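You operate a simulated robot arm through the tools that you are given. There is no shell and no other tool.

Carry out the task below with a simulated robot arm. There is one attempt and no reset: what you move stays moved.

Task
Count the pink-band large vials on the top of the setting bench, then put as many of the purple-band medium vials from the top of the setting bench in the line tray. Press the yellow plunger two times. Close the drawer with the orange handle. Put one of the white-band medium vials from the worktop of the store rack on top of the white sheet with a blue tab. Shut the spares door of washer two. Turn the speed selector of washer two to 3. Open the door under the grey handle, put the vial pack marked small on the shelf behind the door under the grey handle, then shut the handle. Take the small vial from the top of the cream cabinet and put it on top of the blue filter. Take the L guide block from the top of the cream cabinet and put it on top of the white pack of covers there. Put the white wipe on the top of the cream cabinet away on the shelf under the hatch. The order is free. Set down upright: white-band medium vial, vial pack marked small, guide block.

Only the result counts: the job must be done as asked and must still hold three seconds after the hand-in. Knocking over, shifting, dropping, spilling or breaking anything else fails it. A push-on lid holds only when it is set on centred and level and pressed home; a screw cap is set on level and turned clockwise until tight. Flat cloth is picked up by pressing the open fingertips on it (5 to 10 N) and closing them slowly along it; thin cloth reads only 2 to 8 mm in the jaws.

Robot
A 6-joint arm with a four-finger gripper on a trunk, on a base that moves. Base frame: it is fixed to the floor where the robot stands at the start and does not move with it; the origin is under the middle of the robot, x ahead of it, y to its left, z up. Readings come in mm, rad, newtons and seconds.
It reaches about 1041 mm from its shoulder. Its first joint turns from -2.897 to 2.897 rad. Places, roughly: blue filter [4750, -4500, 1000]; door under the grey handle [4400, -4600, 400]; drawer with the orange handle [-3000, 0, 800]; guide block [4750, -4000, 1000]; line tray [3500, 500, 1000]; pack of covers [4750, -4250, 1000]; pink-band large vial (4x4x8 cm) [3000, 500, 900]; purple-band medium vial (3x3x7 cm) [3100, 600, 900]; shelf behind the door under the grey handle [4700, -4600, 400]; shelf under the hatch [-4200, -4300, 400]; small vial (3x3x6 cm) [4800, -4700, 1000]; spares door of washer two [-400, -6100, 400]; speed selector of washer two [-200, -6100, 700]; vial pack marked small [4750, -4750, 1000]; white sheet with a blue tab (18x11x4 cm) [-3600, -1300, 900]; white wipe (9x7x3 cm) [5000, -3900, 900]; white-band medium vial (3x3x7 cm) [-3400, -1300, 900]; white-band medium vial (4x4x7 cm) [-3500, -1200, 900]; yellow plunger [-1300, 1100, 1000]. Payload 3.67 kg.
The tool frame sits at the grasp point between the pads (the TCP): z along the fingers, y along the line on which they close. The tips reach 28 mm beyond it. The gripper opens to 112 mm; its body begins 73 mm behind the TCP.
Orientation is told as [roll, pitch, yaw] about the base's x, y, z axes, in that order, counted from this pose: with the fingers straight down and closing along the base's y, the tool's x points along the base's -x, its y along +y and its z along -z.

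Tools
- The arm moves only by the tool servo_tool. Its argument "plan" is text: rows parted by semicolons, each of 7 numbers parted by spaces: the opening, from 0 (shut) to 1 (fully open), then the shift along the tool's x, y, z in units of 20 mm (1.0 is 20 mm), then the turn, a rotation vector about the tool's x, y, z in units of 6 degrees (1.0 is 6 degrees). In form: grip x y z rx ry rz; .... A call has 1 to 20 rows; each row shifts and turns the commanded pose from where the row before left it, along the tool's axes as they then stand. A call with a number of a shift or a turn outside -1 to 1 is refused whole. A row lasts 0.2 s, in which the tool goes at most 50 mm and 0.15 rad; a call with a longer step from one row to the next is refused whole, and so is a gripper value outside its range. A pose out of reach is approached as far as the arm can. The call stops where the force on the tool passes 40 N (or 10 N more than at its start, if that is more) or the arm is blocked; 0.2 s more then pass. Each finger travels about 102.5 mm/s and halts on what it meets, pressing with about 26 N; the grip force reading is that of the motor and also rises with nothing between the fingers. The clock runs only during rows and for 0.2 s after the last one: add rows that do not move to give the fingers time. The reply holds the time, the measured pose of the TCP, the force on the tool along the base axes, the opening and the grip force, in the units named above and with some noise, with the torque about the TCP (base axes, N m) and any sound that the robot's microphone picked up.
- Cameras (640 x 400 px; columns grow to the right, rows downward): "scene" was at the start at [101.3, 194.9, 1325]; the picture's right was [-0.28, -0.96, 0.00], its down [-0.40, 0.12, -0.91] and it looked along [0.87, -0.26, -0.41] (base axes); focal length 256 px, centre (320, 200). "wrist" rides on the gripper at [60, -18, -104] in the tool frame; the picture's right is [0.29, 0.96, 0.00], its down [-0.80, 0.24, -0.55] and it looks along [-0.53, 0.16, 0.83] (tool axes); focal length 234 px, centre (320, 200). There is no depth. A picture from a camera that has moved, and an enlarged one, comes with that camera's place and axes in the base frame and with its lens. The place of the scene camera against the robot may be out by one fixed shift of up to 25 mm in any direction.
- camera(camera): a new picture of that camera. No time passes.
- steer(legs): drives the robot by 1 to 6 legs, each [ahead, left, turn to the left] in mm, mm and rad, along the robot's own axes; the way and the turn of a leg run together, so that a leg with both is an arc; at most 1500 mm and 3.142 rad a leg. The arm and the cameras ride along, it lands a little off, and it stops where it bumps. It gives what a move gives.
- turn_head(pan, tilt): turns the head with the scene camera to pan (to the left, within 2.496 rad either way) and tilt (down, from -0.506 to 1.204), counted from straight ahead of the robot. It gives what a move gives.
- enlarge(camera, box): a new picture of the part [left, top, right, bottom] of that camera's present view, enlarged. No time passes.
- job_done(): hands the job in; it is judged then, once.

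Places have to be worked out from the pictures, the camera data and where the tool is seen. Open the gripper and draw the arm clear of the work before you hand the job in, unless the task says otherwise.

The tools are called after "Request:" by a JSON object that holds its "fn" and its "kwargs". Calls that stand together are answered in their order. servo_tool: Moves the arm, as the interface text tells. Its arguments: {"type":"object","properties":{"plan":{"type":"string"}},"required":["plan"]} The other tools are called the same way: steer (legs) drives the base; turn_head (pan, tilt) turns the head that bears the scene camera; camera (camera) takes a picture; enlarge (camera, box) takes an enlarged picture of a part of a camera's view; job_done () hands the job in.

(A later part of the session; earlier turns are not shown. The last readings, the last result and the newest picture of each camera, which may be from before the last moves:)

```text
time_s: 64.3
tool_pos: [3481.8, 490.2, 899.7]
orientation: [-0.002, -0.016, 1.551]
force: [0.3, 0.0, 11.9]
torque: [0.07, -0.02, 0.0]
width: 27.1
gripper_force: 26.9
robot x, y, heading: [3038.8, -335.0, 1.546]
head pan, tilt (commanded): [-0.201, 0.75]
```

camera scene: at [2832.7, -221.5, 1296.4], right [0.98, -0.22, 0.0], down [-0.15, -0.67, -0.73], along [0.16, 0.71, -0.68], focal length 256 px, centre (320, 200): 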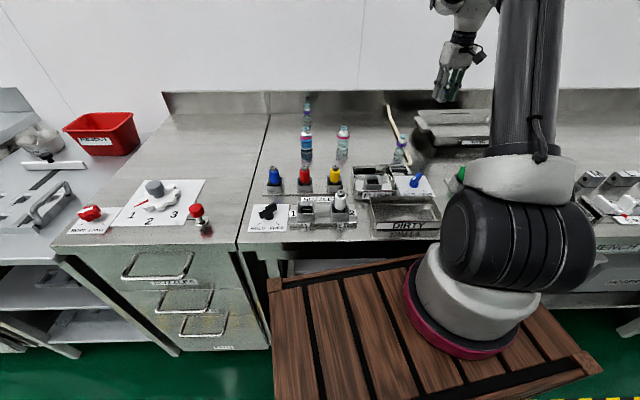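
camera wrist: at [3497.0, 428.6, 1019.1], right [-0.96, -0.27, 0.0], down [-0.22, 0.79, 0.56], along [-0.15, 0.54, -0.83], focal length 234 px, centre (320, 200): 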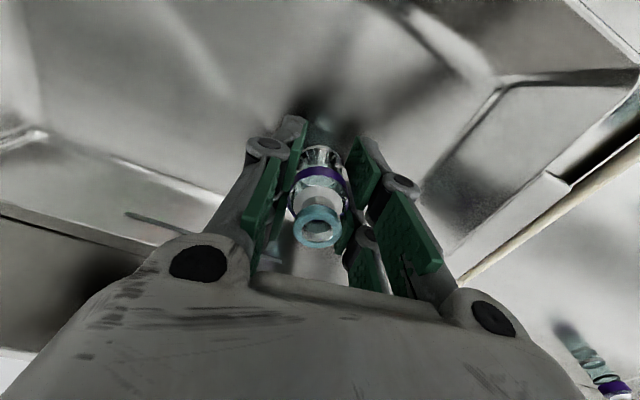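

Contact at ~12 N: the vial stands on the tray bottom. I open a little to release, then open further and rise.

Request:
{"fn": "servo_tool", "kwargs": {"plan": "0.3 0 0 0 0 0 0;0.4 0 0 -0.1 0 0 0;0.5 0 0 0 0 0 0;0.5 0 0 -0.3 0 0 0;0.5 0 0 -1 0 0 0;0.5 0 0 -1 0 0 0;0.5 0 0 -1 0 0 0;0.5 0 0 -1 0 0 0;0.5 0 0 -1 0 0 0"}}

Request:
{"fn": "camera", "kwargs": {"camera": "wrist"}}

Request:
{"fn": "enlarge", "kwargs": {"camera": "scene", "box": [390, 60, 550, 160]}}

```text
time_s: 66.3
tool_pos: [3481.2, 489.3, 1005.2]
orientation: [0.002, -0.011, 1.551]
force: [0.3, 0.1, -1.3]
torque: [-0.05, 0.02, 0.01]
width: 55.8
gripper_force: 0.0
robot x, y, heading: [3034.2, -331.2, 1.55]
head pan, tilt (commanded): [-0.201, 0.75]
```

```text
taken
camera wrist: at [3497.3, 427.6, 1109.5], right [-0.96, -0.27, 0.0], down [-0.22, 0.8, 0.56], along [-0.15, 0.54, -0.83], focal length 234 px, centre (320, 200)
```

wrist: 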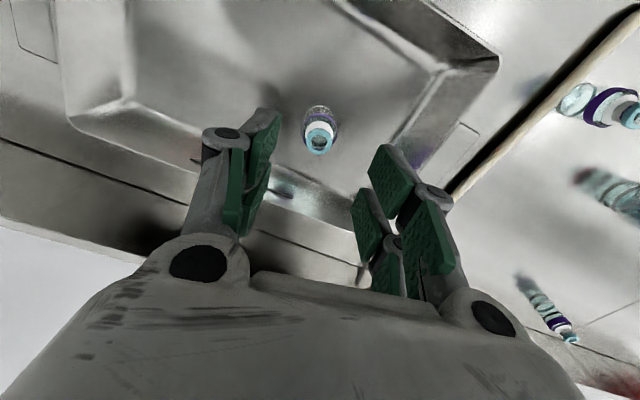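

```text
4.00 times, centred on (470, 110) of scene
camera zoom: at [2832.8, -221.3, 1296.4], right [0.98, -0.22, 0.0], down [-0.15, -0.67, -0.73], along [0.16, 0.71, -0.68], focal length 1024 px, centre (-280, 560)
```

zoom: 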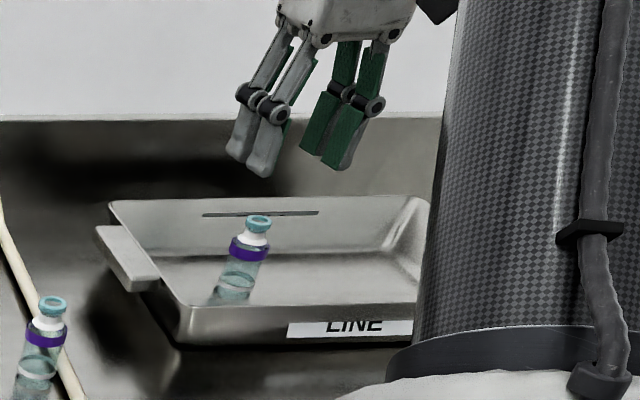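

Vial 1 stands in the tray. The right-hand vial touches a rod, so I'll take the isolated back-left purple vial at ≈(3008, 694) instead; I move there at z≈1005.

Request:
{"fn": "servo_tool", "kwargs": {"plan": "0.7 -0.38 0.99 0 0 0 0;0.7 -0.38 0.99 0 0 0 0;0.7 -0.38 0.99 0 0 0 0;0.7 -0.38 0.99 0 0 0 0;0.7 -0.38 0.99 0 0 0 0;0.7 -0.38 0.99 0 0 0 0;0.7 -0.38 0.99 0 0 0 0;0.7 -0.38 0.99 0 0 0 0;0.7 -0.38 0.99 0 0 0 0;0.7 -0.38 0.99 0 0 0 0;0.7 -0.38 0.99 0 0 0 0;0.7 -0.38 0.99 0 0 0 0"}}

Request:
{"fn": "servo_tool", "kwargs": {"plan": "0.7 -0.38 0.99 0 0 0 0;0.7 -0.38 0.99 0 0 0 0;0.7 -0.38 0.99 0 0 0 0;0.7 -0.38 0.99 0 0 0 0;0.7 -0.38 0.99 0 0 0 0;0.7 -0.38 0.99 0 0 0 0;0.7 -0.38 0.99 0 0 0 0;0.7 -0.38 0.99 0 0 0 0;0.7 -0.38 0.99 0 0 0 0;0.7 -0.38 0.99 0 0 0 0;0.7 -0.38 0.99 0 0 0 0;0.7 -0.38 0.99 0 0 0 0;0.7 0 0 0 0 0 0"}}

Request:
{"fn": "camera", "kwargs": {"camera": "wrist"}}

Request:
{"fn": "enlarge", "kwargs": {"camera": "scene", "box": [240, 50, 400, 150]}}

```text
time_s: 68.9
tool_pos: [3245.4, 584.8, 1010.0]
orientation: [-0.001, -0.013, 1.548]
force: [0.1, -0.8, -0.2]
torque: [0.02, 0.02, 0.01]
width: 78.5
gripper_force: 0.0
robot x, y, heading: [3037.7, -330.9, 1.547]
head pan, tilt (commanded): [-0.201, 0.75]
```

```text
time_s: 71.7
tool_pos: [3008.3, 682.2, 1009.8]
orientation: [-0.001, -0.013, 1.55]
force: [-0.4, 0.4, 0.1]
torque: [0.01, 0.01, 0.03]
width: 78.4
gripper_force: 0.2
robot x, y, heading: [3036.5, -333.3, 1.547]
head pan, tilt (commanded): [-0.201, 0.75]
```

```text
taken
camera wrist: at [3025.6, 620.1, 1113.2], right [-0.96, -0.27, 0.0], down [-0.22, 0.79, 0.56], along [-0.15, 0.55, -0.83], focal length 234 px, centre (320, 200)
```

wrist: 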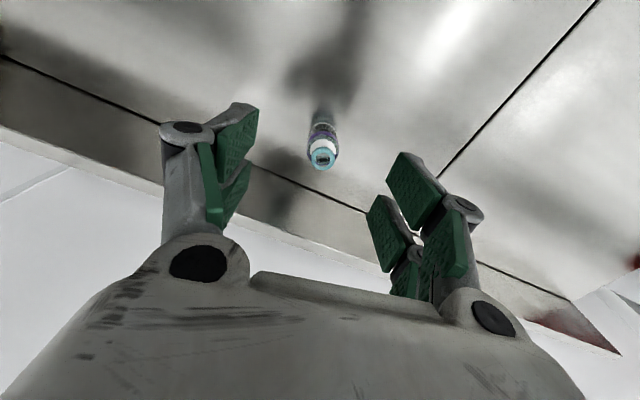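

```text
4.00 times, centred on (320, 100) of scene
camera zoom: at [2832.7, -221.5, 1296.4], right [0.98, -0.22, 0.0], down [-0.15, -0.67, -0.73], along [0.16, 0.71, -0.68], focal length 1024 px, centre (320, 600)
```

zoom: 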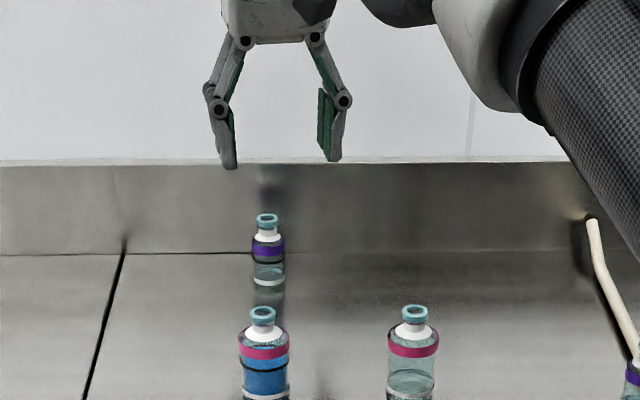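

The back-left vial is offset about −15 mm in tool x and +6 mm in tool y. I correct and descend to z≈950 for a second look.

Request:
{"fn": "servo_tool", "kwargs": {"plan": "0.7 -0.4 0.16 0.5 0 0 0;0.7 -0.35 0.16 0.5 0 0 0;0.7 0 0 1 0 0 0;0.7 0 0 1 0 0 0;0.7 0 0 0 0 0 0"}}

Request:
{"fn": "enlarge", "kwargs": {"camera": "wrist", "box": [220, 80, 420, 240]}}

```text
time_s: 72.9
tool_pos: [3003.5, 698.4, 950.1]
orientation: [0.0, -0.015, 1.551]
force: [-0.6, -0.7, 0.1]
torque: [0.04, 0.01, 0.0]
width: 78.5
gripper_force: 0.0
robot x, y, heading: [3034.9, -336.1, 1.549]
head pan, tilt (commanded): [-0.201, 0.75]
```

```text
2.50 times, centred on (320, 160) of wrist
camera zoom: at [3020.9, 636.2, 1053.2], right [-0.96, -0.27, 0.0], down [-0.22, 0.79, 0.57], along [-0.15, 0.55, -0.82], focal length 585 px, centre (320, 300)
```

zoom: 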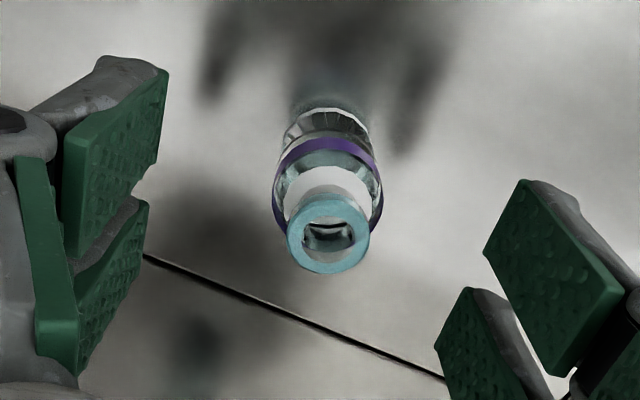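

Offset is now under 2 mm. I descend to z≈896 and close.

Request:
{"fn": "servo_tool", "kwargs": {"plan": "0.7 0 0.1 0.8 0 0 0;0.7 0 0 0.8 0 0 0;0.7 0 0 0.8 0 0 0;0.7 0 0 0.3 0 0 0;0.7 0 0 0 0 0 0;0.4 0 0 0 0 0 0;0.2 0 0 0 0 0 0;0.1 0 0 0 0 0 0;0.1 0 0 0 0 0 0;0.1 0 0 0 0 0 0"}}

Request:
{"fn": "camera", "kwargs": {"camera": "wrist"}}

```text
time_s: 75.1
tool_pos: [3000.8, 699.2, 897.1]
orientation: [0.001, -0.016, 1.548]
force: [0.5, -0.2, 0.2]
torque: [-0.03, -0.02, 0.01]
width: 27.9
gripper_force: 26.2
robot x, y, heading: [3036.9, -334.6, 1.543]
head pan, tilt (commanded): [-0.201, 0.75]
```

```text
taken
camera wrist: at [3017.0, 637.0, 999.7], right [-0.96, -0.27, 0.0], down [-0.22, 0.79, 0.56], along [-0.15, 0.54, -0.83], focal length 234 px, centre (320, 200)
```

wrist: 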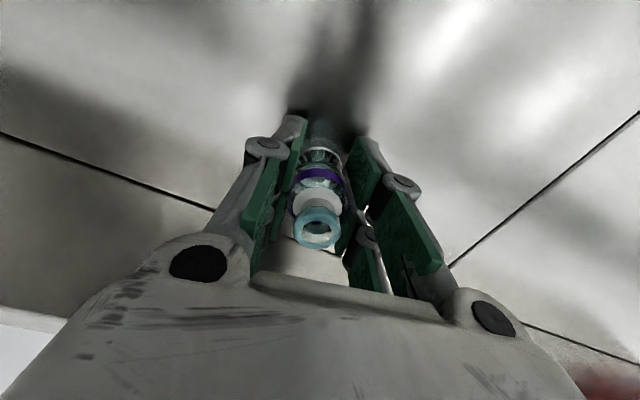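

Gripped. I lift and carry it over to the tray's right portion, target ≈(3570, 468).

Request:
{"fn": "servo_tool", "kwargs": {"plan": "0.1 0 0 -0.3 0 0 0;0.1 0 0 -0.6 0 0 0;0.1 0 0 -0.9 0 0 0;0.1 0 0 -1 0 0 0;0.1 0 0 -1 0 0 0;0.1 0 0 -1 0 0 0;0.1 0 0 -1 0 0 0;0.1 0 0 0 0 0 0"}}

Request:
{"fn": "servo_tool", "kwargs": {"plan": "0.1 0.364 -0.957 0 0 0 0;0.1 0.364 -0.957 0 0 0 0;0.1 0.364 -0.957 0 0 0 0;0.1 0.364 -0.957 0 0 0 0;0.1 0.364 -0.957 0 0 0 0;0.1 0.364 -0.957 0 0 0 0;0.1 0.364 -0.957 0 0 0 0;0.1 0.364 -0.957 0 0 0 0;0.1 0.364 -0.957 0 0 0 0;0.1 0.364 -0.957 0 0 0 0;0.1 0.364 -0.957 0 0 0 0;0.1 0.364 -0.957 0 0 0 0;0.1 0.364 -0.957 0 0 0 0;0.1 0.364 -0.957 0 0 0 0;0.1 0.364 -0.957 0 0 0 0"}}

Request:
{"fn": "servo_tool", "kwargs": {"plan": "0.1 0.364 -0.957 0 0 0 0;0.1 0.364 -0.957 0 0 0 0;0.1 0.364 -0.957 0 0 0 0;0.1 0.364 -0.957 0 0 0 0;0.1 0.364 -0.957 0 0 0 0;0.1 0.364 -0.957 0 0 0 0;0.1 0.364 -0.957 0 0 0 0;0.1 0.364 -0.957 0 0 0 0;0.1 0.364 -0.957 0 0 0 0;0.1 0.364 -0.957 0 0 0 0;0.1 0.364 -0.957 0 0 0 0;0.1 0.364 -0.957 0 0 0 0;0.1 0.364 -0.957 0 0 0 0;0.1 0.364 -0.957 0 0 0 0;0.1 0.364 -0.957 0 0 0 0;0.1 0 0 0 0 0 0"}}

Request:
{"fn": "camera", "kwargs": {"camera": "wrist"}}

```text
time_s: 76.9
tool_pos: [3000.5, 696.5, 1012.8]
orientation: [0.0, -0.016, 1.55]
force: [0.6, -0.2, -0.9]
torque: [-0.03, -0.01, 0.02]
width: 27.9
gripper_force: 26.0
robot x, y, heading: [3035.7, -334.4, 1.549]
head pan, tilt (commanded): [-0.201, 0.75]
```

```text
time_s: 80.1
tool_pos: [3285.7, 581.2, 1010.3]
orientation: [0.0, -0.015, 1.55]
force: [0.7, 0.0, -0.5]
torque: [0.0, -0.02, 0.04]
width: 28.1
gripper_force: 25.6
robot x, y, heading: [3032.5, -336.3, 1.555]
head pan, tilt (commanded): [-0.201, 0.75]
```

```text
time_s: 83.5
tool_pos: [3568.9, 465.8, 1008.9]
orientation: [0.0, -0.012, 1.551]
force: [-0.3, 0.2, -0.1]
torque: [-0.02, -0.01, 0.0]
width: 28.1
gripper_force: 26.3
robot x, y, heading: [3037.0, -335.4, 1.549]
head pan, tilt (commanded): [-0.201, 0.75]
```

```text
taken
camera wrist: at [3585.5, 404.1, 1112.1], right [-0.96, -0.27, 0.0], down [-0.22, 0.79, 0.56], along [-0.15, 0.55, -0.83], focal length 234 px, centre (320, 200)
```

wrist: 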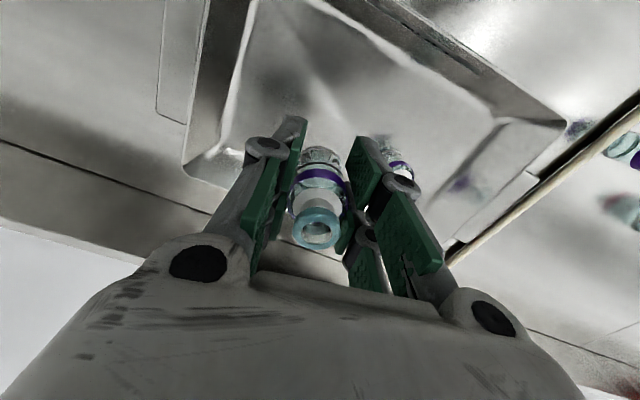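

It's over the tray between vial 1 and the right wall with ample room. I lower to z≈907 and then in small steps.

Request:
{"fn": "servo_tool", "kwargs": {"plan": "0.1 0 0 0.7 0 0 0;0.1 0 0 1 0 0 0;0.1 0 0 1 0 0 0;0.1 0 0 1 0 0 0;0.1 0 0 0.8 0 0 0;0.1 0 0 0.4 0 0 0;0.1 0 0 0.1 0 0 0;0.1 0 0 0.1 0 0 0;0.1 0 0 0.05 0 0 0;0.1 0 0 0 0 0 0"}}

```text
time_s: 85.7
tool_pos: [3569.4, 468.3, 905.3]
orientation: [-0.002, -0.015, 1.549]
force: [0.3, 0.0, -0.8]
torque: [-0.01, 0.0, 0.0]
width: 27.9
gripper_force: 26.3
robot x, y, heading: [3040.0, -334.4, 1.544]
head pan, tilt (commanded): [-0.201, 0.75]
```

No contact yet at 905; continue gently.

Request:
{"fn": "servo_tool", "kwargs": {"plan": "0.1 0 0 0.1 0 0 0;0.1 0 0 0.05 0 0 0;0.1 0 0 0.05 0 0 0;0.1 0 0 0 0 0 0"}}

```text
time_s: 86.7
tool_pos: [3569.0, 466.9, 901.6]
orientation: [-0.001, -0.013, 1.55]
force: [0.5, 0.0, -0.8]
torque: [0.04, 0.01, -0.01]
width: 27.8
gripper_force: 26.1
robot x, y, heading: [3034.5, -329.5, 1.546]
head pan, tilt (commanded): [-0.201, 0.75]
```

Still free; a few more millimetres.

Request:
{"fn": "servo_tool", "kwargs": {"plan": "0.1 0 0 0.05 0 0 0;0.1 0 0 0.05 0 0 0;0.1 0 0 0.05 0 0 0;0.1 0 0 0 0 0 0"}}

```text
time_s: 87.7
tool_pos: [3569.9, 467.8, 899.7]
orientation: [0.0, -0.013, 1.55]
force: [-1.0, -0.7, 7.5]
torque: [0.01, 0.04, -0.01]
width: 27.9
gripper_force: 25.6
robot x, y, heading: [3038.6, -333.1, 1.551]
head pan, tilt (commanded): [-0.201, 0.75]
```

Contact at 7.5 N. I release and rise.

Request:
{"fn": "servo_tool", "kwargs": {"plan": "0.3 0 0 0 0 0 0;0.4 0 0 -0.1 0 0 0;0.5 0 0 0 0 0 0;0.5 0 0 -0.3 0 0 0;0.5 0 0 -1 0 0 0;0.5 0 0 -1 0 0 0;0.5 0 0 -1 0 0 0;0.5 0 0 -1 0 0 0;0.5 0 0 -1 0 0 0;0.5 0 0 -1 0 0 0;0.5 0 0 -1 0 0 0"}}

Request:
{"fn": "camera", "kwargs": {"camera": "wrist"}}

Request:
{"fn": "camera", "kwargs": {"camera": "scene"}}

```text
time_s: 90.1
tool_pos: [3568.3, 464.4, 1045.2]
orientation: [0.0, -0.012, 1.551]
force: [0.1, -0.5, -1.5]
torque: [-0.01, -0.02, 0.02]
width: 56.1
gripper_force: 0.0
robot x, y, heading: [3033.3, -332.6, 1.55]
head pan, tilt (commanded): [-0.201, 0.75]
```

```text
taken
camera wrist: at [3585.2, 403.5, 1149.6], right [-0.96, -0.27, 0.0], down [-0.22, 0.8, 0.56], along [-0.15, 0.54, -0.83], focal length 234 px, centre (320, 200)
```

wrist: 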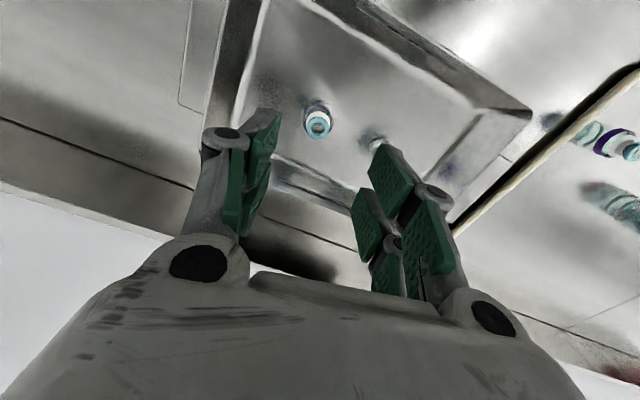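

```text
taken
camera scene: at [2832.9, -221.4, 1296.4], right [0.98, -0.22, 0.0], down [-0.15, -0.67, -0.73], along [0.16, 0.71, -0.68], focal length 256 px, centre (320, 200)
```

scene: 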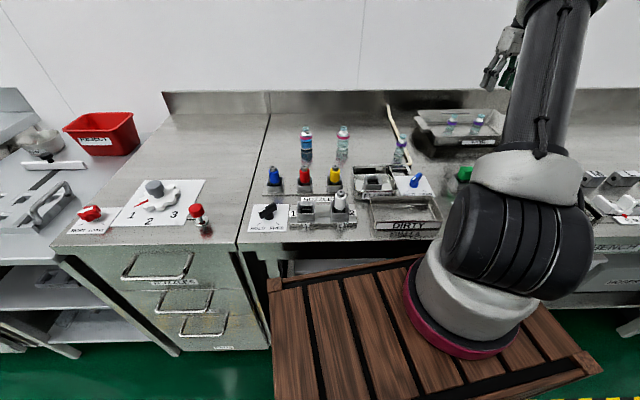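

Both purple vials stand in the tray and the two pinks are untouched. I retract the arm to a travel posture near the robot.

Request:
{"fn": "servo_tool", "kwargs": {"plan": "0.5 0 0 -1 0 0 0;0.5 0 0 -1 0 0 0;0.5 0.715 0.883 -0.25 0 0 0;0.5 0.715 0.883 -0.25 0 0 0;0.5 0.715 0.883 -0.25 0 0 0;0.5 0.715 0.883 -0.25 0 0 0;0.5 0.715 0.883 -0.25 0 0 0;0.5 0.715 0.883 -0.25 0 0 0;0.5 0.715 0.883 -0.25 0 0 0;0.5 0.715 0.883 -0.25 0 0 0;0.5 0.715 0.883 -0.25 0 0 0;0.5 0.715 0.883 -0.25 0 0 0;0.5 0.715 0.883 -0.25 0 0 0;0.5 0.715 0.883 -0.25 0 0 0;0.5 0.715 0.883 -0.25 0 0 0;0.5 0.715 0.883 -0.25 0 0 0;0.5 0.715 0.883 -0.25 0 0 0;0.5 0.715 0.883 -0.25 0 0 0"}}

Request:
{"fn": "steer", "kwargs": {"legs": [[-300, 0, 0]]}}

Request:
{"fn": "turn_head", "kwargs": {"pan": -1.0, "tilt": 0.4}}

Request:
{"fn": "camera", "kwargs": {"camera": "scene"}}

Request:
{"fn": "turn_head", "kwargs": {"pan": -1.9, "tilt": 0.3}}

Request:
{"fn": "camera", "kwargs": {"camera": "scene"}}

```text
time_s: 93.9
tool_pos: [3281.1, 239.4, 1163.5]
orientation: [0.0, -0.013, 1.55]
force: [0.0, -0.5, 0.5]
torque: [-0.03, -0.02, 0.02]
width: 55.9
gripper_force: 0.2
robot x, y, heading: [3034.8, -332.0, 1.548]
head pan, tilt (commanded): [-0.201, 0.75]
```

```text
time_s: 96.0
tool_pos: [3270.9, -59.6, 1164.1]
orientation: [0.002, -0.013, 1.556]
force: [0.7, -0.8, -0.1]
torque: [0.01, -0.01, 0.01]
width: 56.0
gripper_force: 0.1
robot x, y, heading: [3032.3, -634.3, 1.557]
head pan, tilt (commanded): [-0.201, 0.75]
```

```text
time_s: 97.1
tool_pos: [3272.3, -59.2, 1163.3]
orientation: [0.0, -0.014, 1.557]
force: [-0.5, 0.2, 0.0]
torque: [-0.03, 0.03, 0.01]
width: 56.1
gripper_force: 0.1
robot x, y, heading: [3030.5, -638.0, 1.553]
head pan, tilt (commanded): [-1.0, 0.4]
```

```text
taken
camera scene: at [2887.1, -556.2, 1327.5], right [0.53, -0.85, 0.0], down [-0.33, -0.21, -0.92], along [0.78, 0.49, -0.39], focal length 256 px, centre (320, 200)
```

scene: 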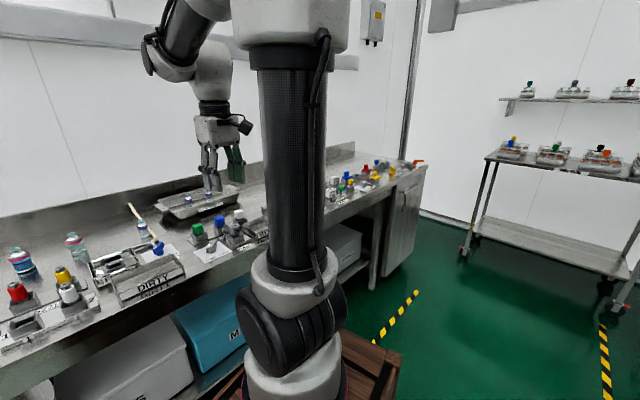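

```text
time_s: 98.3
tool_pos: [3271.7, -59.7, 1163.2]
orientation: [0.0, -0.014, 1.556]
force: [-0.7, -0.2, 0.3]
torque: [-0.05, 0.02, 0.04]
width: 56.0
gripper_force: 0.1
robot x, y, heading: [3031.2, -633.4, 1.556]
head pan, tilt (commanded): [-1.901, 0.3]
```

```text
taken
camera scene: at [2896.3, -636.7, 1336.8], right [-0.34, -0.94, 0.0], down [-0.28, 0.1, -0.96], along [0.9, -0.32, -0.3], focal length 256 px, centre (320, 200)
```

scene: 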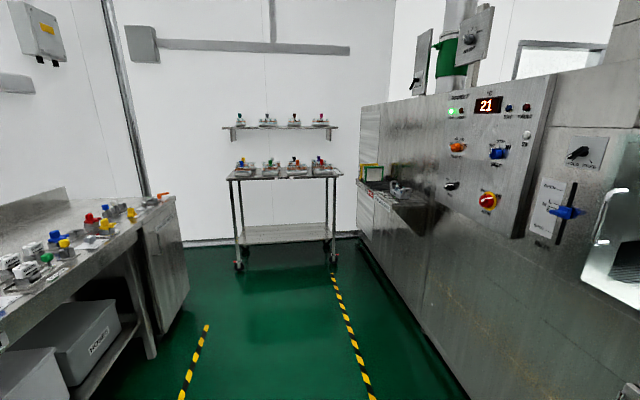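

I check the right-hand part of the setting bench for further pink-band vials.

Request:
{"fn": "enlarge", "kwargs": {"camera": "scene", "box": [0, 170, 190, 300]}}

Request:
{"fn": "turn_head", "kwargs": {"pan": -1.3, "tilt": 0.35}}

Request:
{"fn": "camera", "kwargs": {"camera": "scene"}}

Request:
{"fn": "enlarge", "kwargs": {"camera": "scene", "box": [60, 150, 240, 290]}}

```text
3.08 times, centred on (95, 235) of scene
camera zoom: at [2896.3, -636.7, 1336.8], right [-0.34, -0.94, 0.0], down [-0.28, 0.1, -0.96], along [0.9, -0.32, -0.3], focal length 788 px, centre (1012, 92)
```

zoom: 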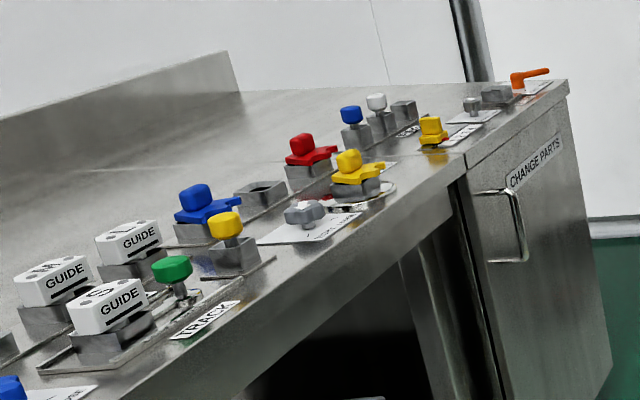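

```text
time_s: 99.3
tool_pos: [3270.6, -59.3, 1162.4]
orientation: [0.001, -0.014, 1.556]
force: [-0.2, -0.2, 0.0]
torque: [-0.02, 0.05, -0.01]
width: 55.8
gripper_force: 0.0
robot x, y, heading: [3031.5, -634.4, 1.558]
head pan, tilt (commanded): [-1.3, 0.351]
```

```text
taken
camera scene: at [2898.5, -581.7, 1332.1], right [0.25, -0.97, 0.0], down [-0.33, -0.09, -0.94], along [0.91, 0.24, -0.34], focal length 256 px, centre (320, 200)
```

scene: 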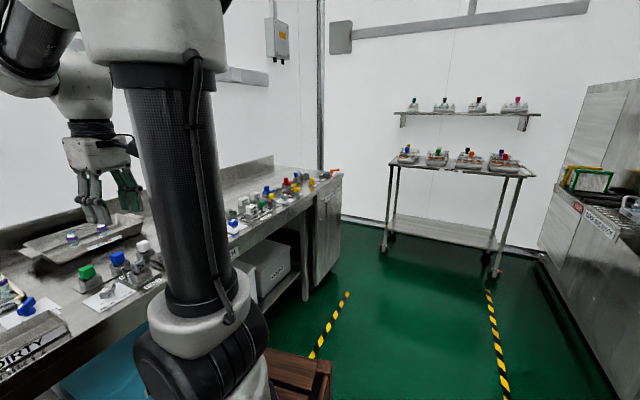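

```text
2.86 times, centred on (150, 220) of scene
camera zoom: at [2898.5, -581.7, 1332.1], right [0.25, -0.97, 0.0], down [-0.33, -0.09, -0.94], along [0.91, 0.24, -0.34], focal length 732 px, centre (806, 143)
```

zoom: 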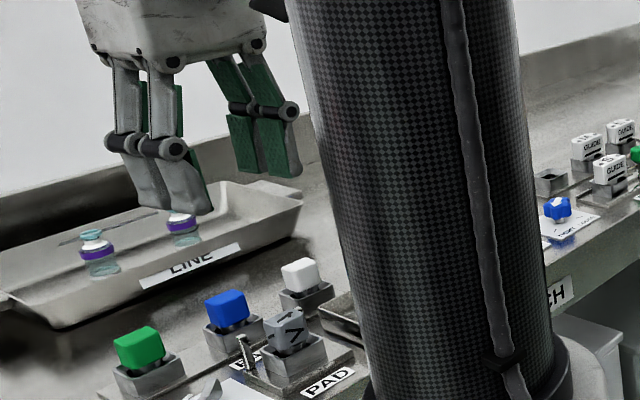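

No further pink vials: the count is two, so that sub-task is complete. Next is the yellow plunger at (−1300, 1100): I turn to face west along the aisle and drive.

Request:
{"fn": "steer", "kwargs": {"legs": [[0, 0, 1.4], [1500, 0, 0], [1500, 0, 0]]}}

Request:
{"fn": "turn_head", "kwargs": {"pan": -0.4, "tilt": 0.4}}

Request:
{"fn": "camera", "kwargs": {"camera": "scene"}}

```text
time_s: 117.2
tool_pos: [-436.8, 270.5, 1162.9]
orientation: [0.0, -0.015, 2.941]
force: [0.2, -0.2, -0.3]
torque: [0.02, 0.01, -0.01]
width: 55.9
gripper_force: 0.1
robot x, y, heading: [85.7, -72.5, 2.945]
head pan, tilt (commanded): [-1.3, 0.351]
```

```text
time_s: 118.4
tool_pos: [-435.1, 270.1, 1163.1]
orientation: [0.001, -0.014, 2.942]
force: [-0.7, -0.2, 0.1]
torque: [-0.01, 0.01, 0.02]
width: 55.8
gripper_force: 0.0
robot x, y, heading: [86.4, -75.1, 2.934]
head pan, tilt (commanded): [-0.4, 0.4]
```

```text
taken
camera scene: at [-61.5, -220.3, 1327.5], right [0.57, 0.82, 0.0], down [0.32, -0.22, -0.92], along [-0.76, 0.52, -0.39], focal length 256 px, centre (320, 200)
```

scene: 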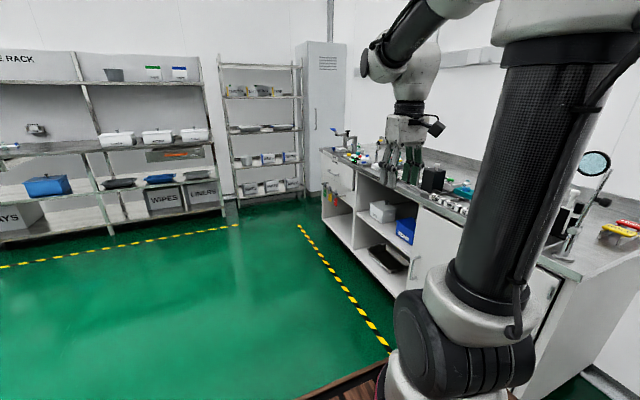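

I see the rear bench (right) and the store rack with an orange-handled drawer. Zooming on both.

Request:
{"fn": "enlarge", "kwargs": {"camera": "scene", "box": [310, 110, 490, 230]}}

Request:
{"fn": "enlarge", "kwargs": {"camera": "scene", "box": [0, 110, 240, 240]}}

Request:
{"fn": "enlarge", "kwargs": {"camera": "scene", "box": [530, 130, 640, 280]}}

```text
3.33 times, centred on (400, 170) of scene
camera zoom: at [-61.5, -220.3, 1327.5], right [0.57, 0.82, 0.0], down [0.32, -0.22, -0.92], along [-0.76, 0.52, -0.39], focal length 854 px, centre (53, 300)
```

zoom: 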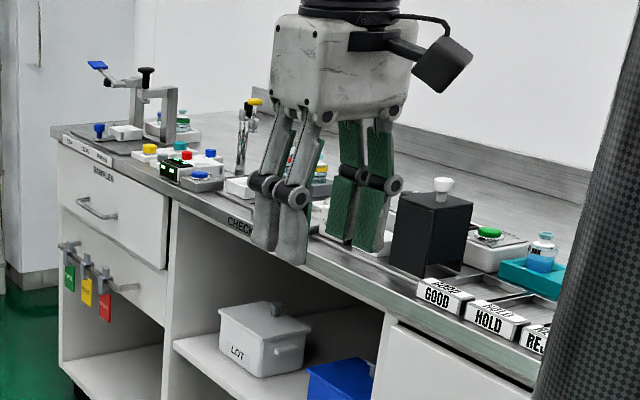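

```text
2.67 times, centred on (120, 175) of scene
camera zoom: at [-61.5, -220.3, 1327.5], right [0.57, 0.82, 0.0], down [0.32, -0.22, -0.92], along [-0.76, 0.52, -0.39], focal length 683 px, centre (853, 267)
```

zoom: 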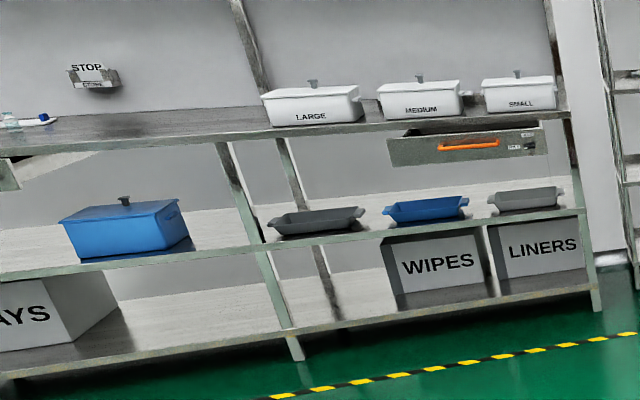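

```text
2.67 times, centred on (585, 205) of scene
camera zoom: at [-61.5, -220.3, 1327.5], right [0.57, 0.82, 0.0], down [0.32, -0.22, -0.92], along [-0.76, 0.52, -0.39], focal length 683 px, centre (-387, 187)
```

zoom: 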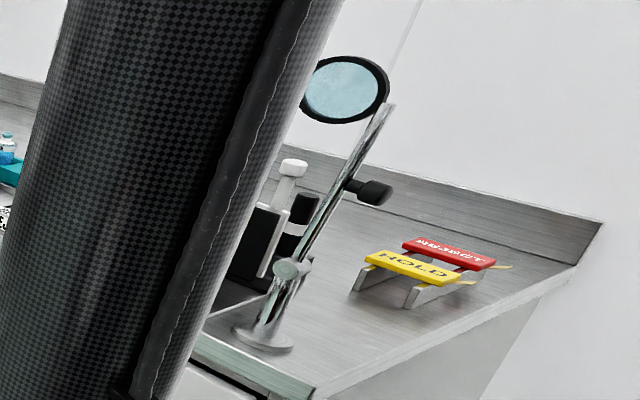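

The yellow plunger is the upright fixture with the yellow cap near (−1300, 1115, 1000). I drive west ~1680 mm, turn right to face that bench and look closer.

Request:
{"fn": "steer", "kwargs": {"legs": [[1000, 0, 0], [680, 0, 0], [0, 0, -1.552]]}}

Request:
{"fn": "turn_head", "kwargs": {"pan": 0.0, "tilt": 0.5}}

Request:
{"fn": "camera", "kwargs": {"camera": "scene"}}

```text
time_s: 130.8
tool_pos: [-1209.5, 768.6, 1163.3]
orientation: [-0.001, -0.014, 1.366]
force: [-0.1, 0.0, 0.8]
torque: [0.0, 0.02, 0.0]
width: 56.2
gripper_force: 0.0
robot x, y, heading: [-1554.3, 249.2, 1.363]
head pan, tilt (commanded): [-0.4, 0.4]
```

```text
time_s: 131.7
tool_pos: [-1209.9, 768.2, 1163.4]
orientation: [-0.001, -0.014, 1.365]
force: [-0.1, -0.1, -0.2]
torque: [0.03, 0.0, -0.02]
width: 55.9
gripper_force: 0.0
robot x, y, heading: [-1557.4, 250.4, 1.369]
head pan, tilt (commanded): [0.0, 0.499]
```

```text
taken
camera scene: at [-1750.7, 408.1, 1318.4], right [0.98, -0.21, 0.0], down [-0.1, -0.47, -0.88], along [0.18, 0.86, -0.48], focal length 256 px, centre (320, 200)
```

scene: 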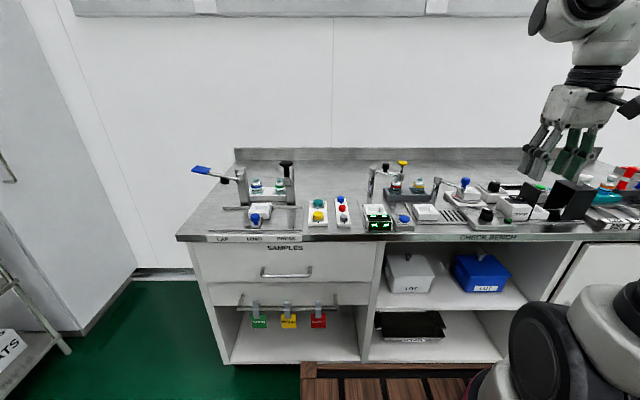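

Request:
{"fn": "enlarge", "kwargs": {"camera": "scene", "box": [340, 140, 480, 240]}}

Request:
{"fn": "enlarge", "kwargs": {"camera": "scene", "box": [180, 140, 340, 250]}}

Request:
{"fn": "camera", "kwargs": {"camera": "wrist"}}

```text
4.00 times, centred on (410, 190) of scene
camera zoom: at [-1750.7, 408.1, 1318.4], right [0.98, -0.21, 0.0], down [-0.1, -0.47, -0.88], along [0.18, 0.86, -0.48], focal length 1024 px, centre (-40, 240)
```

zoom: 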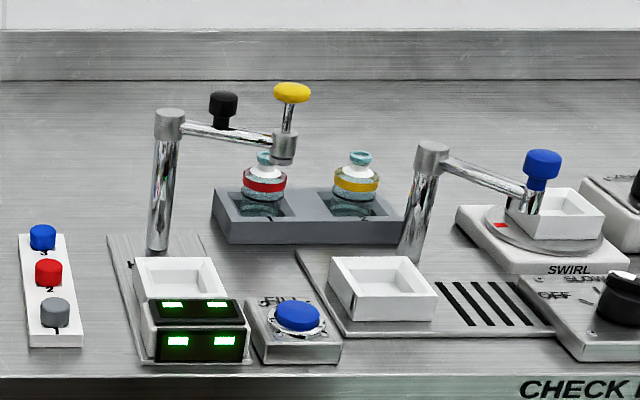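

```text
3.64 times, centred on (260, 195) of scene
camera zoom: at [-1750.7, 408.1, 1318.4], right [0.98, -0.21, 0.0], down [-0.1, -0.47, -0.88], along [0.18, 0.86, -0.48], focal length 931 px, centre (538, 218)
```

zoom: 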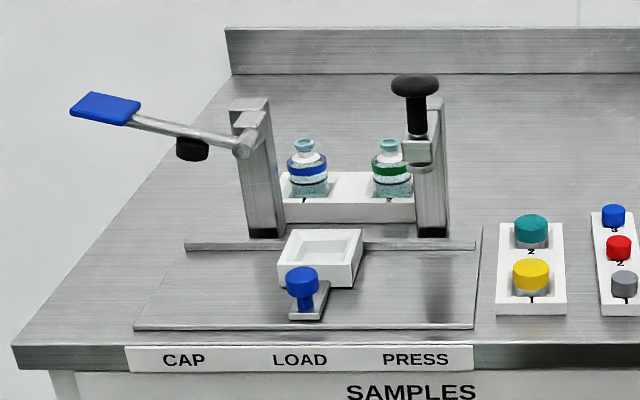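

```text
taken
camera wrist: at [-1204.9, 703.6, 1266.4], right [-1.0, -0.09, 0.0], down [-0.07, 0.82, 0.56], along [-0.05, 0.56, -0.83], focal length 234 px, centre (320, 200)
```

wrist: 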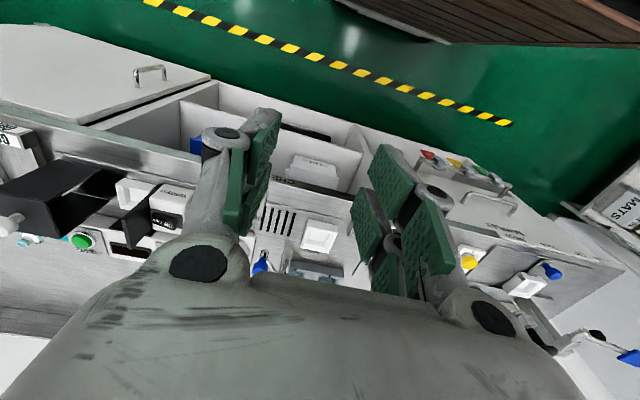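

The yellow plunger is the thin rod with the round yellow cap on the filler arm, roughly (−1305, 1144, ~1020–1040); it is within reach from here. I close the gripper and move above it, staying high, to measure with the wrist camera.

Request:
{"fn": "servo_tool", "kwargs": {"plan": "0.3 -0.95 0.46 0 0 0 0;0.1 -0.95 0.46 0 0 0 0;0 -0.95 0.46 0 0 0 0;0 -0.95 0.46 0 0 0 0;0 -0.95 0.46 0 0 0 0;0 -0.95 0.46 0 0 0 0;0 -0.95 0.46 0 0 0 0;0 -0.95 0.46 0 0 0 0;0 -0.95 0.46 0 0 0 0;0 -0.95 0.46 0 0 0 0;0 -0.95 0.46 0 0 0 0;0 -0.95 0.46 0 0 0 0;0 -0.95 0.46 0 0 0 0;0 -0.95 0.46 0 0 0 0;0 -0.95 0.46 0 0 0 0;0 -0.95 0.46 0 0 0 0;0 0 0 0 0 0 0"}}

Request:
{"fn": "camera", "kwargs": {"camera": "wrist"}}

Request:
{"fn": "camera", "kwargs": {"camera": "scene"}}

```text
time_s: 135.2
tool_pos: [-1292.8, 1095.5, 1167.0]
orientation: [0.001, -0.013, 1.364]
force: [0.3, 0.0, 0.9]
torque: [0.01, -0.01, 0.0]
width: 0.2
gripper_force: 25.2
robot x, y, heading: [-1552.3, 253.3, 1.367]
head pan, tilt (commanded): [0.0, 0.499]
```

```text
taken
camera wrist: at [-1288.6, 1031.7, 1270.2], right [-1.0, -0.09, 0.0], down [-0.07, 0.82, 0.56], along [-0.05, 0.56, -0.83], focal length 234 px, centre (320, 200)
```

wrist: 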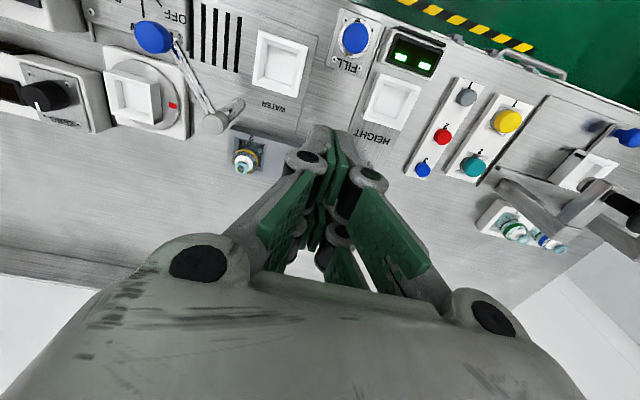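

```text
taken
camera scene: at [-1750.8, 408.1, 1318.4], right [0.98, -0.21, 0.0], down [-0.1, -0.47, -0.88], along [0.18, 0.86, -0.48], focal length 256 px, centre (320, 200)
```

scene: 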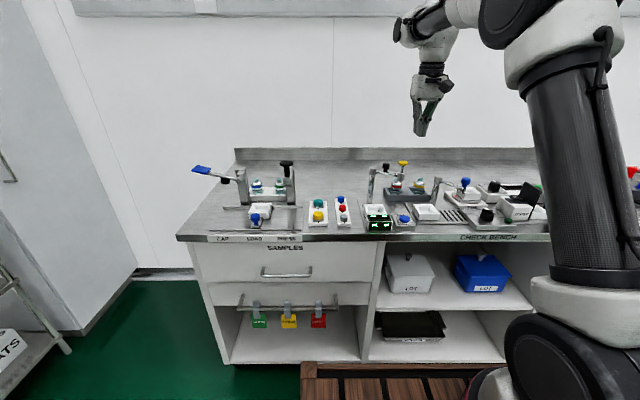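

The closed fingers hide the plunger in the wrist view. I open them at this height to see it.

Request:
{"fn": "servo_tool", "kwargs": {"plan": "0.5 0 0 0 0 0 0;0.8 0 0 0 0 0 0;0.8 0 0 0 0 0 0"}}

Request:
{"fn": "camera", "kwargs": {"camera": "wrist"}}

Request:
{"fn": "enlarge", "kwargs": {"camera": "scene", "box": [340, 80, 480, 230]}}

```text
time_s: 136.1
tool_pos: [-1292.3, 1095.5, 1167.9]
orientation: [0.0, -0.013, 1.366]
force: [-0.1, 0.2, -0.5]
torque: [0.0, -0.01, -0.03]
width: 89.7
gripper_force: 0.0
robot x, y, heading: [-1555.3, 249.2, 1.366]
head pan, tilt (commanded): [0.0, 0.499]
```

```text
taken
camera wrist: at [-1288.5, 1031.6, 1270.2], right [-1.0, -0.09, 0.0], down [-0.07, 0.82, 0.56], along [-0.05, 0.56, -0.83], focal length 234 px, centre (320, 200)
```

wrist: 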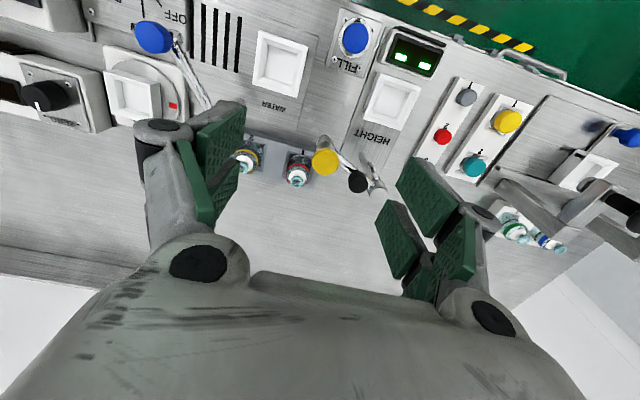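

```text
2.67 times, centred on (410, 155) of scene
camera zoom: at [-1750.8, 408.2, 1318.4], right [0.98, -0.21, 0.0], down [-0.1, -0.47, -0.88], along [0.18, 0.86, -0.48], focal length 683 px, centre (80, 320)
```

zoom: 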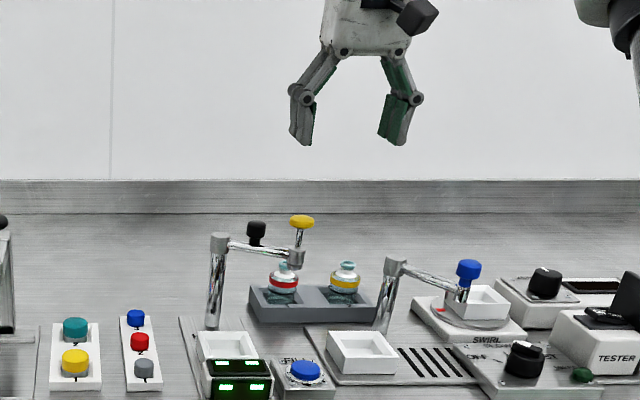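

The yellow cap is seen at about 40 mm in −tool x and 19 mm in +tool y from the TCP. I shift there and descend to z≈1110 to get a second sighting for its height.

Request:
{"fn": "servo_tool", "kwargs": {"plan": "0.8 -0.8 0.4 0.5 0 0 0;0.8 -0.8 0.4 0.5 0 0 0;0.8 -0.4 0.15 0.9 0 0 0;0.8 0 0 1 0 0 0;0.8 0 0 0 0 0 0"}}

Request:
{"fn": "camera", "kwargs": {"camera": "wrist"}}

Request:
{"fn": "enlarge", "kwargs": {"camera": "wrist", "box": [220, 80, 420, 240]}}

```text
time_s: 137.2
tool_pos: [-1305.4, 1137.0, 1110.7]
orientation: [-0.001, -0.012, 1.365]
force: [0.8, -0.7, -0.1]
torque: [0.01, -0.02, 0.05]
width: 89.2
gripper_force: 0.1
robot x, y, heading: [-1554.6, 247.6, 1.364]
head pan, tilt (commanded): [0.0, 0.499]
```

```text
taken
camera wrist: at [-1299.9, 1074.0, 1212.8], right [-1.0, -0.09, 0.0], down [-0.07, 0.82, 0.57], along [-0.05, 0.56, -0.82], focal length 234 px, centre (320, 200)
```

wrist: 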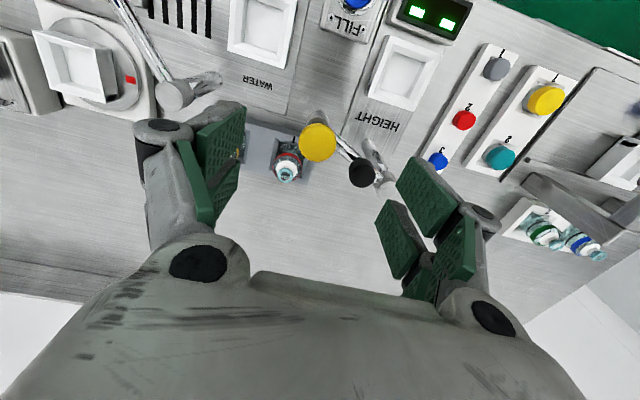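

```text
2.50 times, centred on (320, 160) of wrist
camera zoom: at [-1299.9, 1074.0, 1212.8], right [-1.0, -0.09, 0.0], down [-0.07, 0.82, 0.57], along [-0.05, 0.56, -0.82], focal length 585 px, centre (320, 300)
```

zoom: 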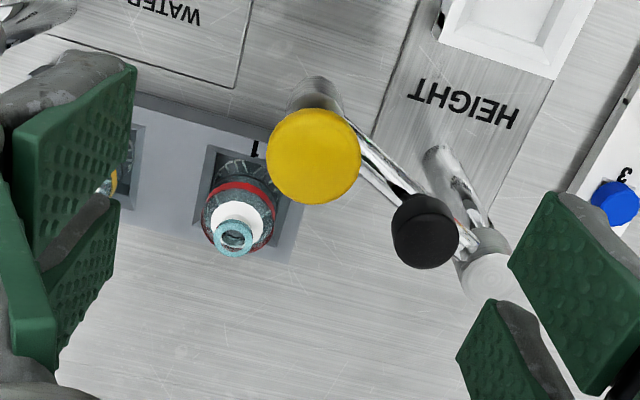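

Two sightings give the cap top at z≈1026, offset −5 mm in tool x, diameter ~31 mm. I correct, close the fingers and descend to just above the cap.

Request:
{"fn": "servo_tool", "kwargs": {"plan": "0.4 -0.25 0 0 0 0 0;0 0 0 0 0 0 0;0 0 0 0 0 0 0;0 0 0 0 0 0 0;0 0 0 0 0 0 0;0 0 0 0.8 0 0 0;0 0 0 0.8 0 0 0;0 0 0 0.6 0 0 0;0 0 0 0.2 0 0 0;0 0 0 0 0 0 0"}}

Request:
{"fn": "enlarge", "kwargs": {"camera": "scene", "box": [340, 80, 480, 230]}}

Request:
{"fn": "camera", "kwargs": {"camera": "wrist"}}

```text
time_s: 139.4
tool_pos: [-1301.3, 1143.8, 1062.1]
orientation: [0.0, -0.014, 1.366]
force: [0.3, 0.7, 0.1]
torque: [0.01, -0.01, 0.04]
width: 6.0
gripper_force: 35.5
robot x, y, heading: [-1561.2, 249.4, 1.367]
head pan, tilt (commanded): [0.0, 0.499]
heard: click
```

```text
2.67 times, centred on (410, 155) of scene
camera zoom: at [-1750.8, 408.1, 1318.4], right [0.98, -0.21, 0.0], down [-0.1, -0.47, -0.88], along [0.18, 0.86, -0.48], focal length 683 px, centre (80, 320)
```

zoom: 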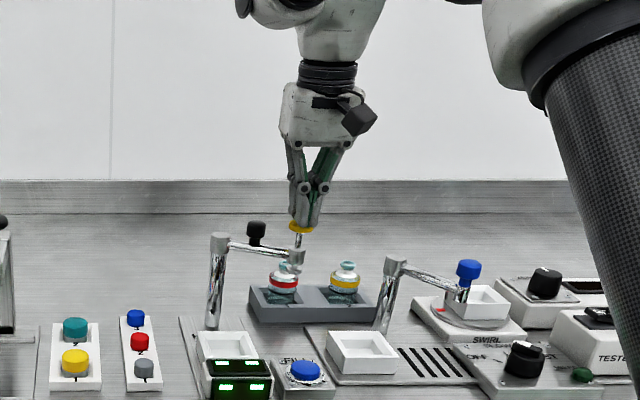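

```text
taken
camera wrist: at [-1296.7, 1079.6, 1164.9], right [-1.0, -0.09, 0.0], down [-0.07, 0.82, 0.56], along [-0.05, 0.56, -0.83], focal length 234 px, centre (320, 200)
```

wrist: 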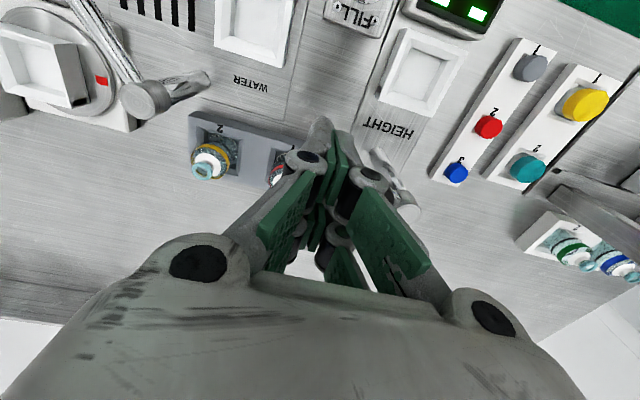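

I heard a click and the cap seems pushed down a little: that was one press. I rise to see whether the plunger returns.

Request:
{"fn": "servo_tool", "kwargs": {"plan": "0 0 0 -0.3 0 0 0;0 0 0 -0.6 0 0 0;0 0 0 -0.6 0 0 0;0 0 0 -0.5 0 0 0;0 0 0 0 0 0 0"}}

Request:
{"fn": "enlarge", "kwargs": {"camera": "scene", "box": [340, 80, 480, 230]}}

```text
time_s: 140.7
tool_pos: [-1302.2, 1143.8, 1101.3]
orientation: [0.0, -0.014, 1.366]
force: [0.7, -0.5, 0.7]
torque: [0.0, 0.01, 0.0]
width: 0.1
gripper_force: 35.6
robot x, y, heading: [-1557.8, 250.4, 1.366]
head pan, tilt (commanded): [0.0, 0.499]
```

```text
2.67 times, centred on (410, 155) of scene
camera zoom: at [-1750.8, 408.2, 1318.4], right [0.98, -0.21, 0.0], down [-0.1, -0.47, -0.88], along [0.18, 0.86, -0.48], focal length 683 px, centre (80, 320)
```

zoom: 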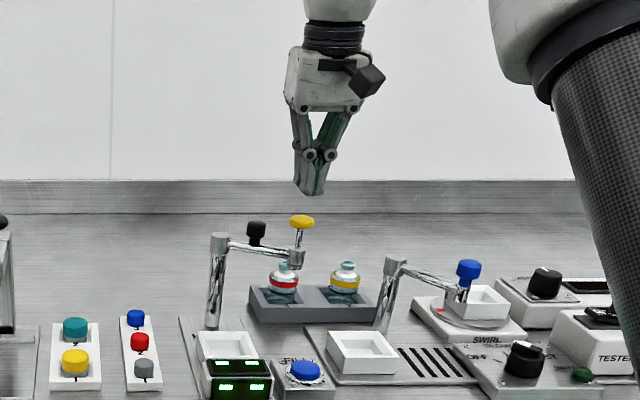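

The plunger sprang back up after the first click. I press it again with the same stroke.

Request:
{"fn": "servo_tool", "kwargs": {"plan": "0 0 0 0.6 0 0 0;0 0 0 0.6 0 0 0;0 0 0 0.5 0 0 0;0 0 0 0.25 0 0 0;0 0 0 0 0 0 0"}}

```text
time_s: 141.8
tool_pos: [-1301.4, 1145.9, 1062.7]
orientation: [0.0, -0.013, 1.366]
force: [0.1, -0.1, 0.9]
torque: [-0.03, 0.0, 0.01]
width: 5.8
gripper_force: 36.2
robot x, y, heading: [-1556.4, 251.3, 1.364]
head pan, tilt (commanded): [0.0, 0.499]
heard: click
```

Second click heard. I rise straight up and retract the arm to the travel posture.

Request:
{"fn": "servo_tool", "kwargs": {"plan": "0 0 0 -0.3 0 0 0;0 0 0 -0.6 0 0 0;0 0 0 -1 0 0 0;0 0 0 -1 0 0 0;0 0 0 -1 0 0 0;0 0 0 -1 0 0 0;0 0.95 -0.46 0 0 0 0;0 0.95 -0.46 0 0 0 0;0 0.95 -0.46 0 0 0 0;0 0.95 -0.46 0 0 0 0;0 0.95 -0.46 0 0 0 0;0 0.95 -0.46 0 0 0 0;0 0.95 -0.46 0 0 0 0;0 0.95 -0.46 0 0 0 0;0 0.95 -0.46 0 0 0 0;0 0.95 -0.46 0 0 0 0;0 0.95 -0.46 0 0 0 0;0 0.95 -0.46 0 0 0 0;0 0.95 -0.46 0 0 0 0;0 0.95 -0.46 0 0 0 0"}}

Request:
{"fn": "enlarge", "kwargs": {"camera": "scene", "box": [340, 80, 480, 230]}}

Request:
{"fn": "turn_head", "kwargs": {"pan": 1.2, "tilt": 0.3}}

Request:
{"fn": "camera", "kwargs": {"camera": "scene"}}

```text
time_s: 146.1
tool_pos: [-1229.4, 855.5, 1156.1]
orientation: [0.0, -0.013, 1.365]
force: [-0.7, 0.5, -0.2]
torque: [0.0, 0.01, 0.01]
width: 0.0
gripper_force: 34.9
robot x, y, heading: [-1551.8, 247.5, 1.364]
head pan, tilt (commanded): [0.0, 0.499]
```

```text
2.67 times, centred on (410, 155) of scene
camera zoom: at [-1750.8, 408.3, 1318.3], right [0.98, -0.21, 0.0], down [-0.1, -0.47, -0.88], along [0.18, 0.86, -0.48], focal length 683 px, centre (80, 320)
```

zoom: 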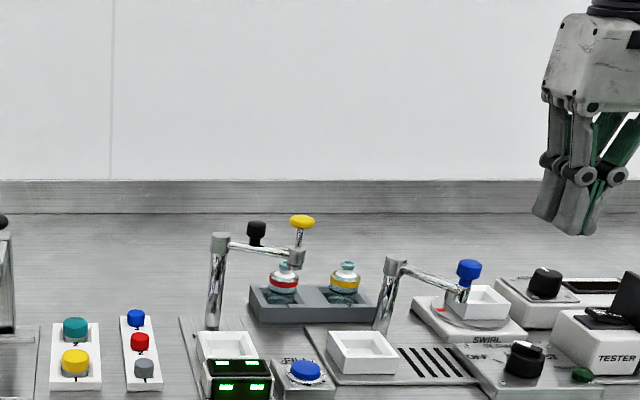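

```text
time_s: 147.4
tool_pos: [-1229.9, 857.4, 1156.1]
orientation: [0.0, -0.013, 1.366]
force: [-0.7, 0.0, 0.4]
torque: [0.0, 0.02, 0.03]
width: 0.0
gripper_force: 35.5
robot x, y, heading: [-1554.7, 249.8, 1.366]
head pan, tilt (commanded): [1.201, 0.3]
```

```text
taken
camera scene: at [-1847.6, 370.0, 1336.8], right [0.55, 0.84, 0.0], down [0.25, -0.16, -0.96], along [-0.8, 0.52, -0.3], focal length 256 px, centre (320, 200)
```

scene: 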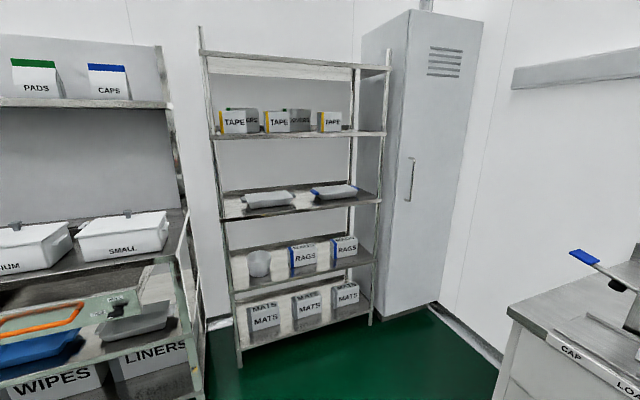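

Plunger is up again and both clicks were heard. Next the orange-handled drawer: I back off and turn to face the store rack.

Request:
{"fn": "steer", "kwargs": {"legs": [[-300, 0, 0], [0, 0, 1.592]]}}

Request:
{"fn": "turn_head", "kwargs": {"pan": 0.1, "tilt": 0.5}}

Request:
{"fn": "camera", "kwargs": {"camera": "scene"}}

```text
time_s: 153.3
tool_pos: [-2228.1, 276.8, 1156.1]
orientation: [0.0, -0.014, 2.944]
force: [0.5, 0.3, 0.2]
torque: [-0.01, 0.02, -0.03]
width: 0.0
gripper_force: 36.2
robot x, y, heading: [-1615.6, -42.9, 2.94]
head pan, tilt (commanded): [1.201, 0.3]
```

```text
time_s: 154.7
tool_pos: [-2226.4, 277.7, 1156.3]
orientation: [0.0, -0.016, 2.943]
force: [0.2, -0.2, 0.0]
torque: [0.01, 0.0, 0.0]
width: 0.0
gripper_force: 35.4
robot x, y, heading: [-1618.2, -46.6, 2.943]
head pan, tilt (commanded): [0.099, 0.499]
```

```text
taken
camera scene: at [-1777.9, -236.5, 1318.4], right [0.1, 1.0, 0.0], down [0.48, -0.05, -0.88], along [-0.87, 0.09, -0.48], focal length 256 px, centre (320, 200)
```

scene: 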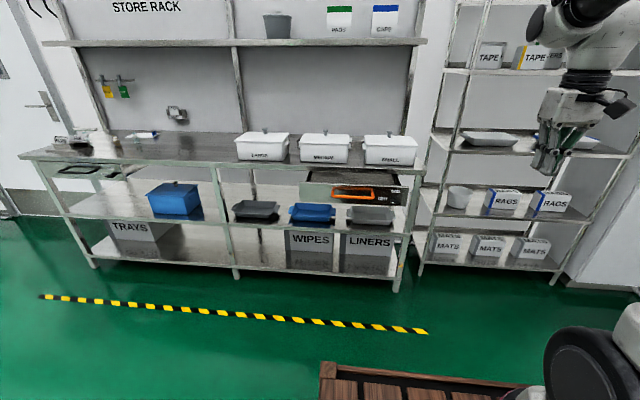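

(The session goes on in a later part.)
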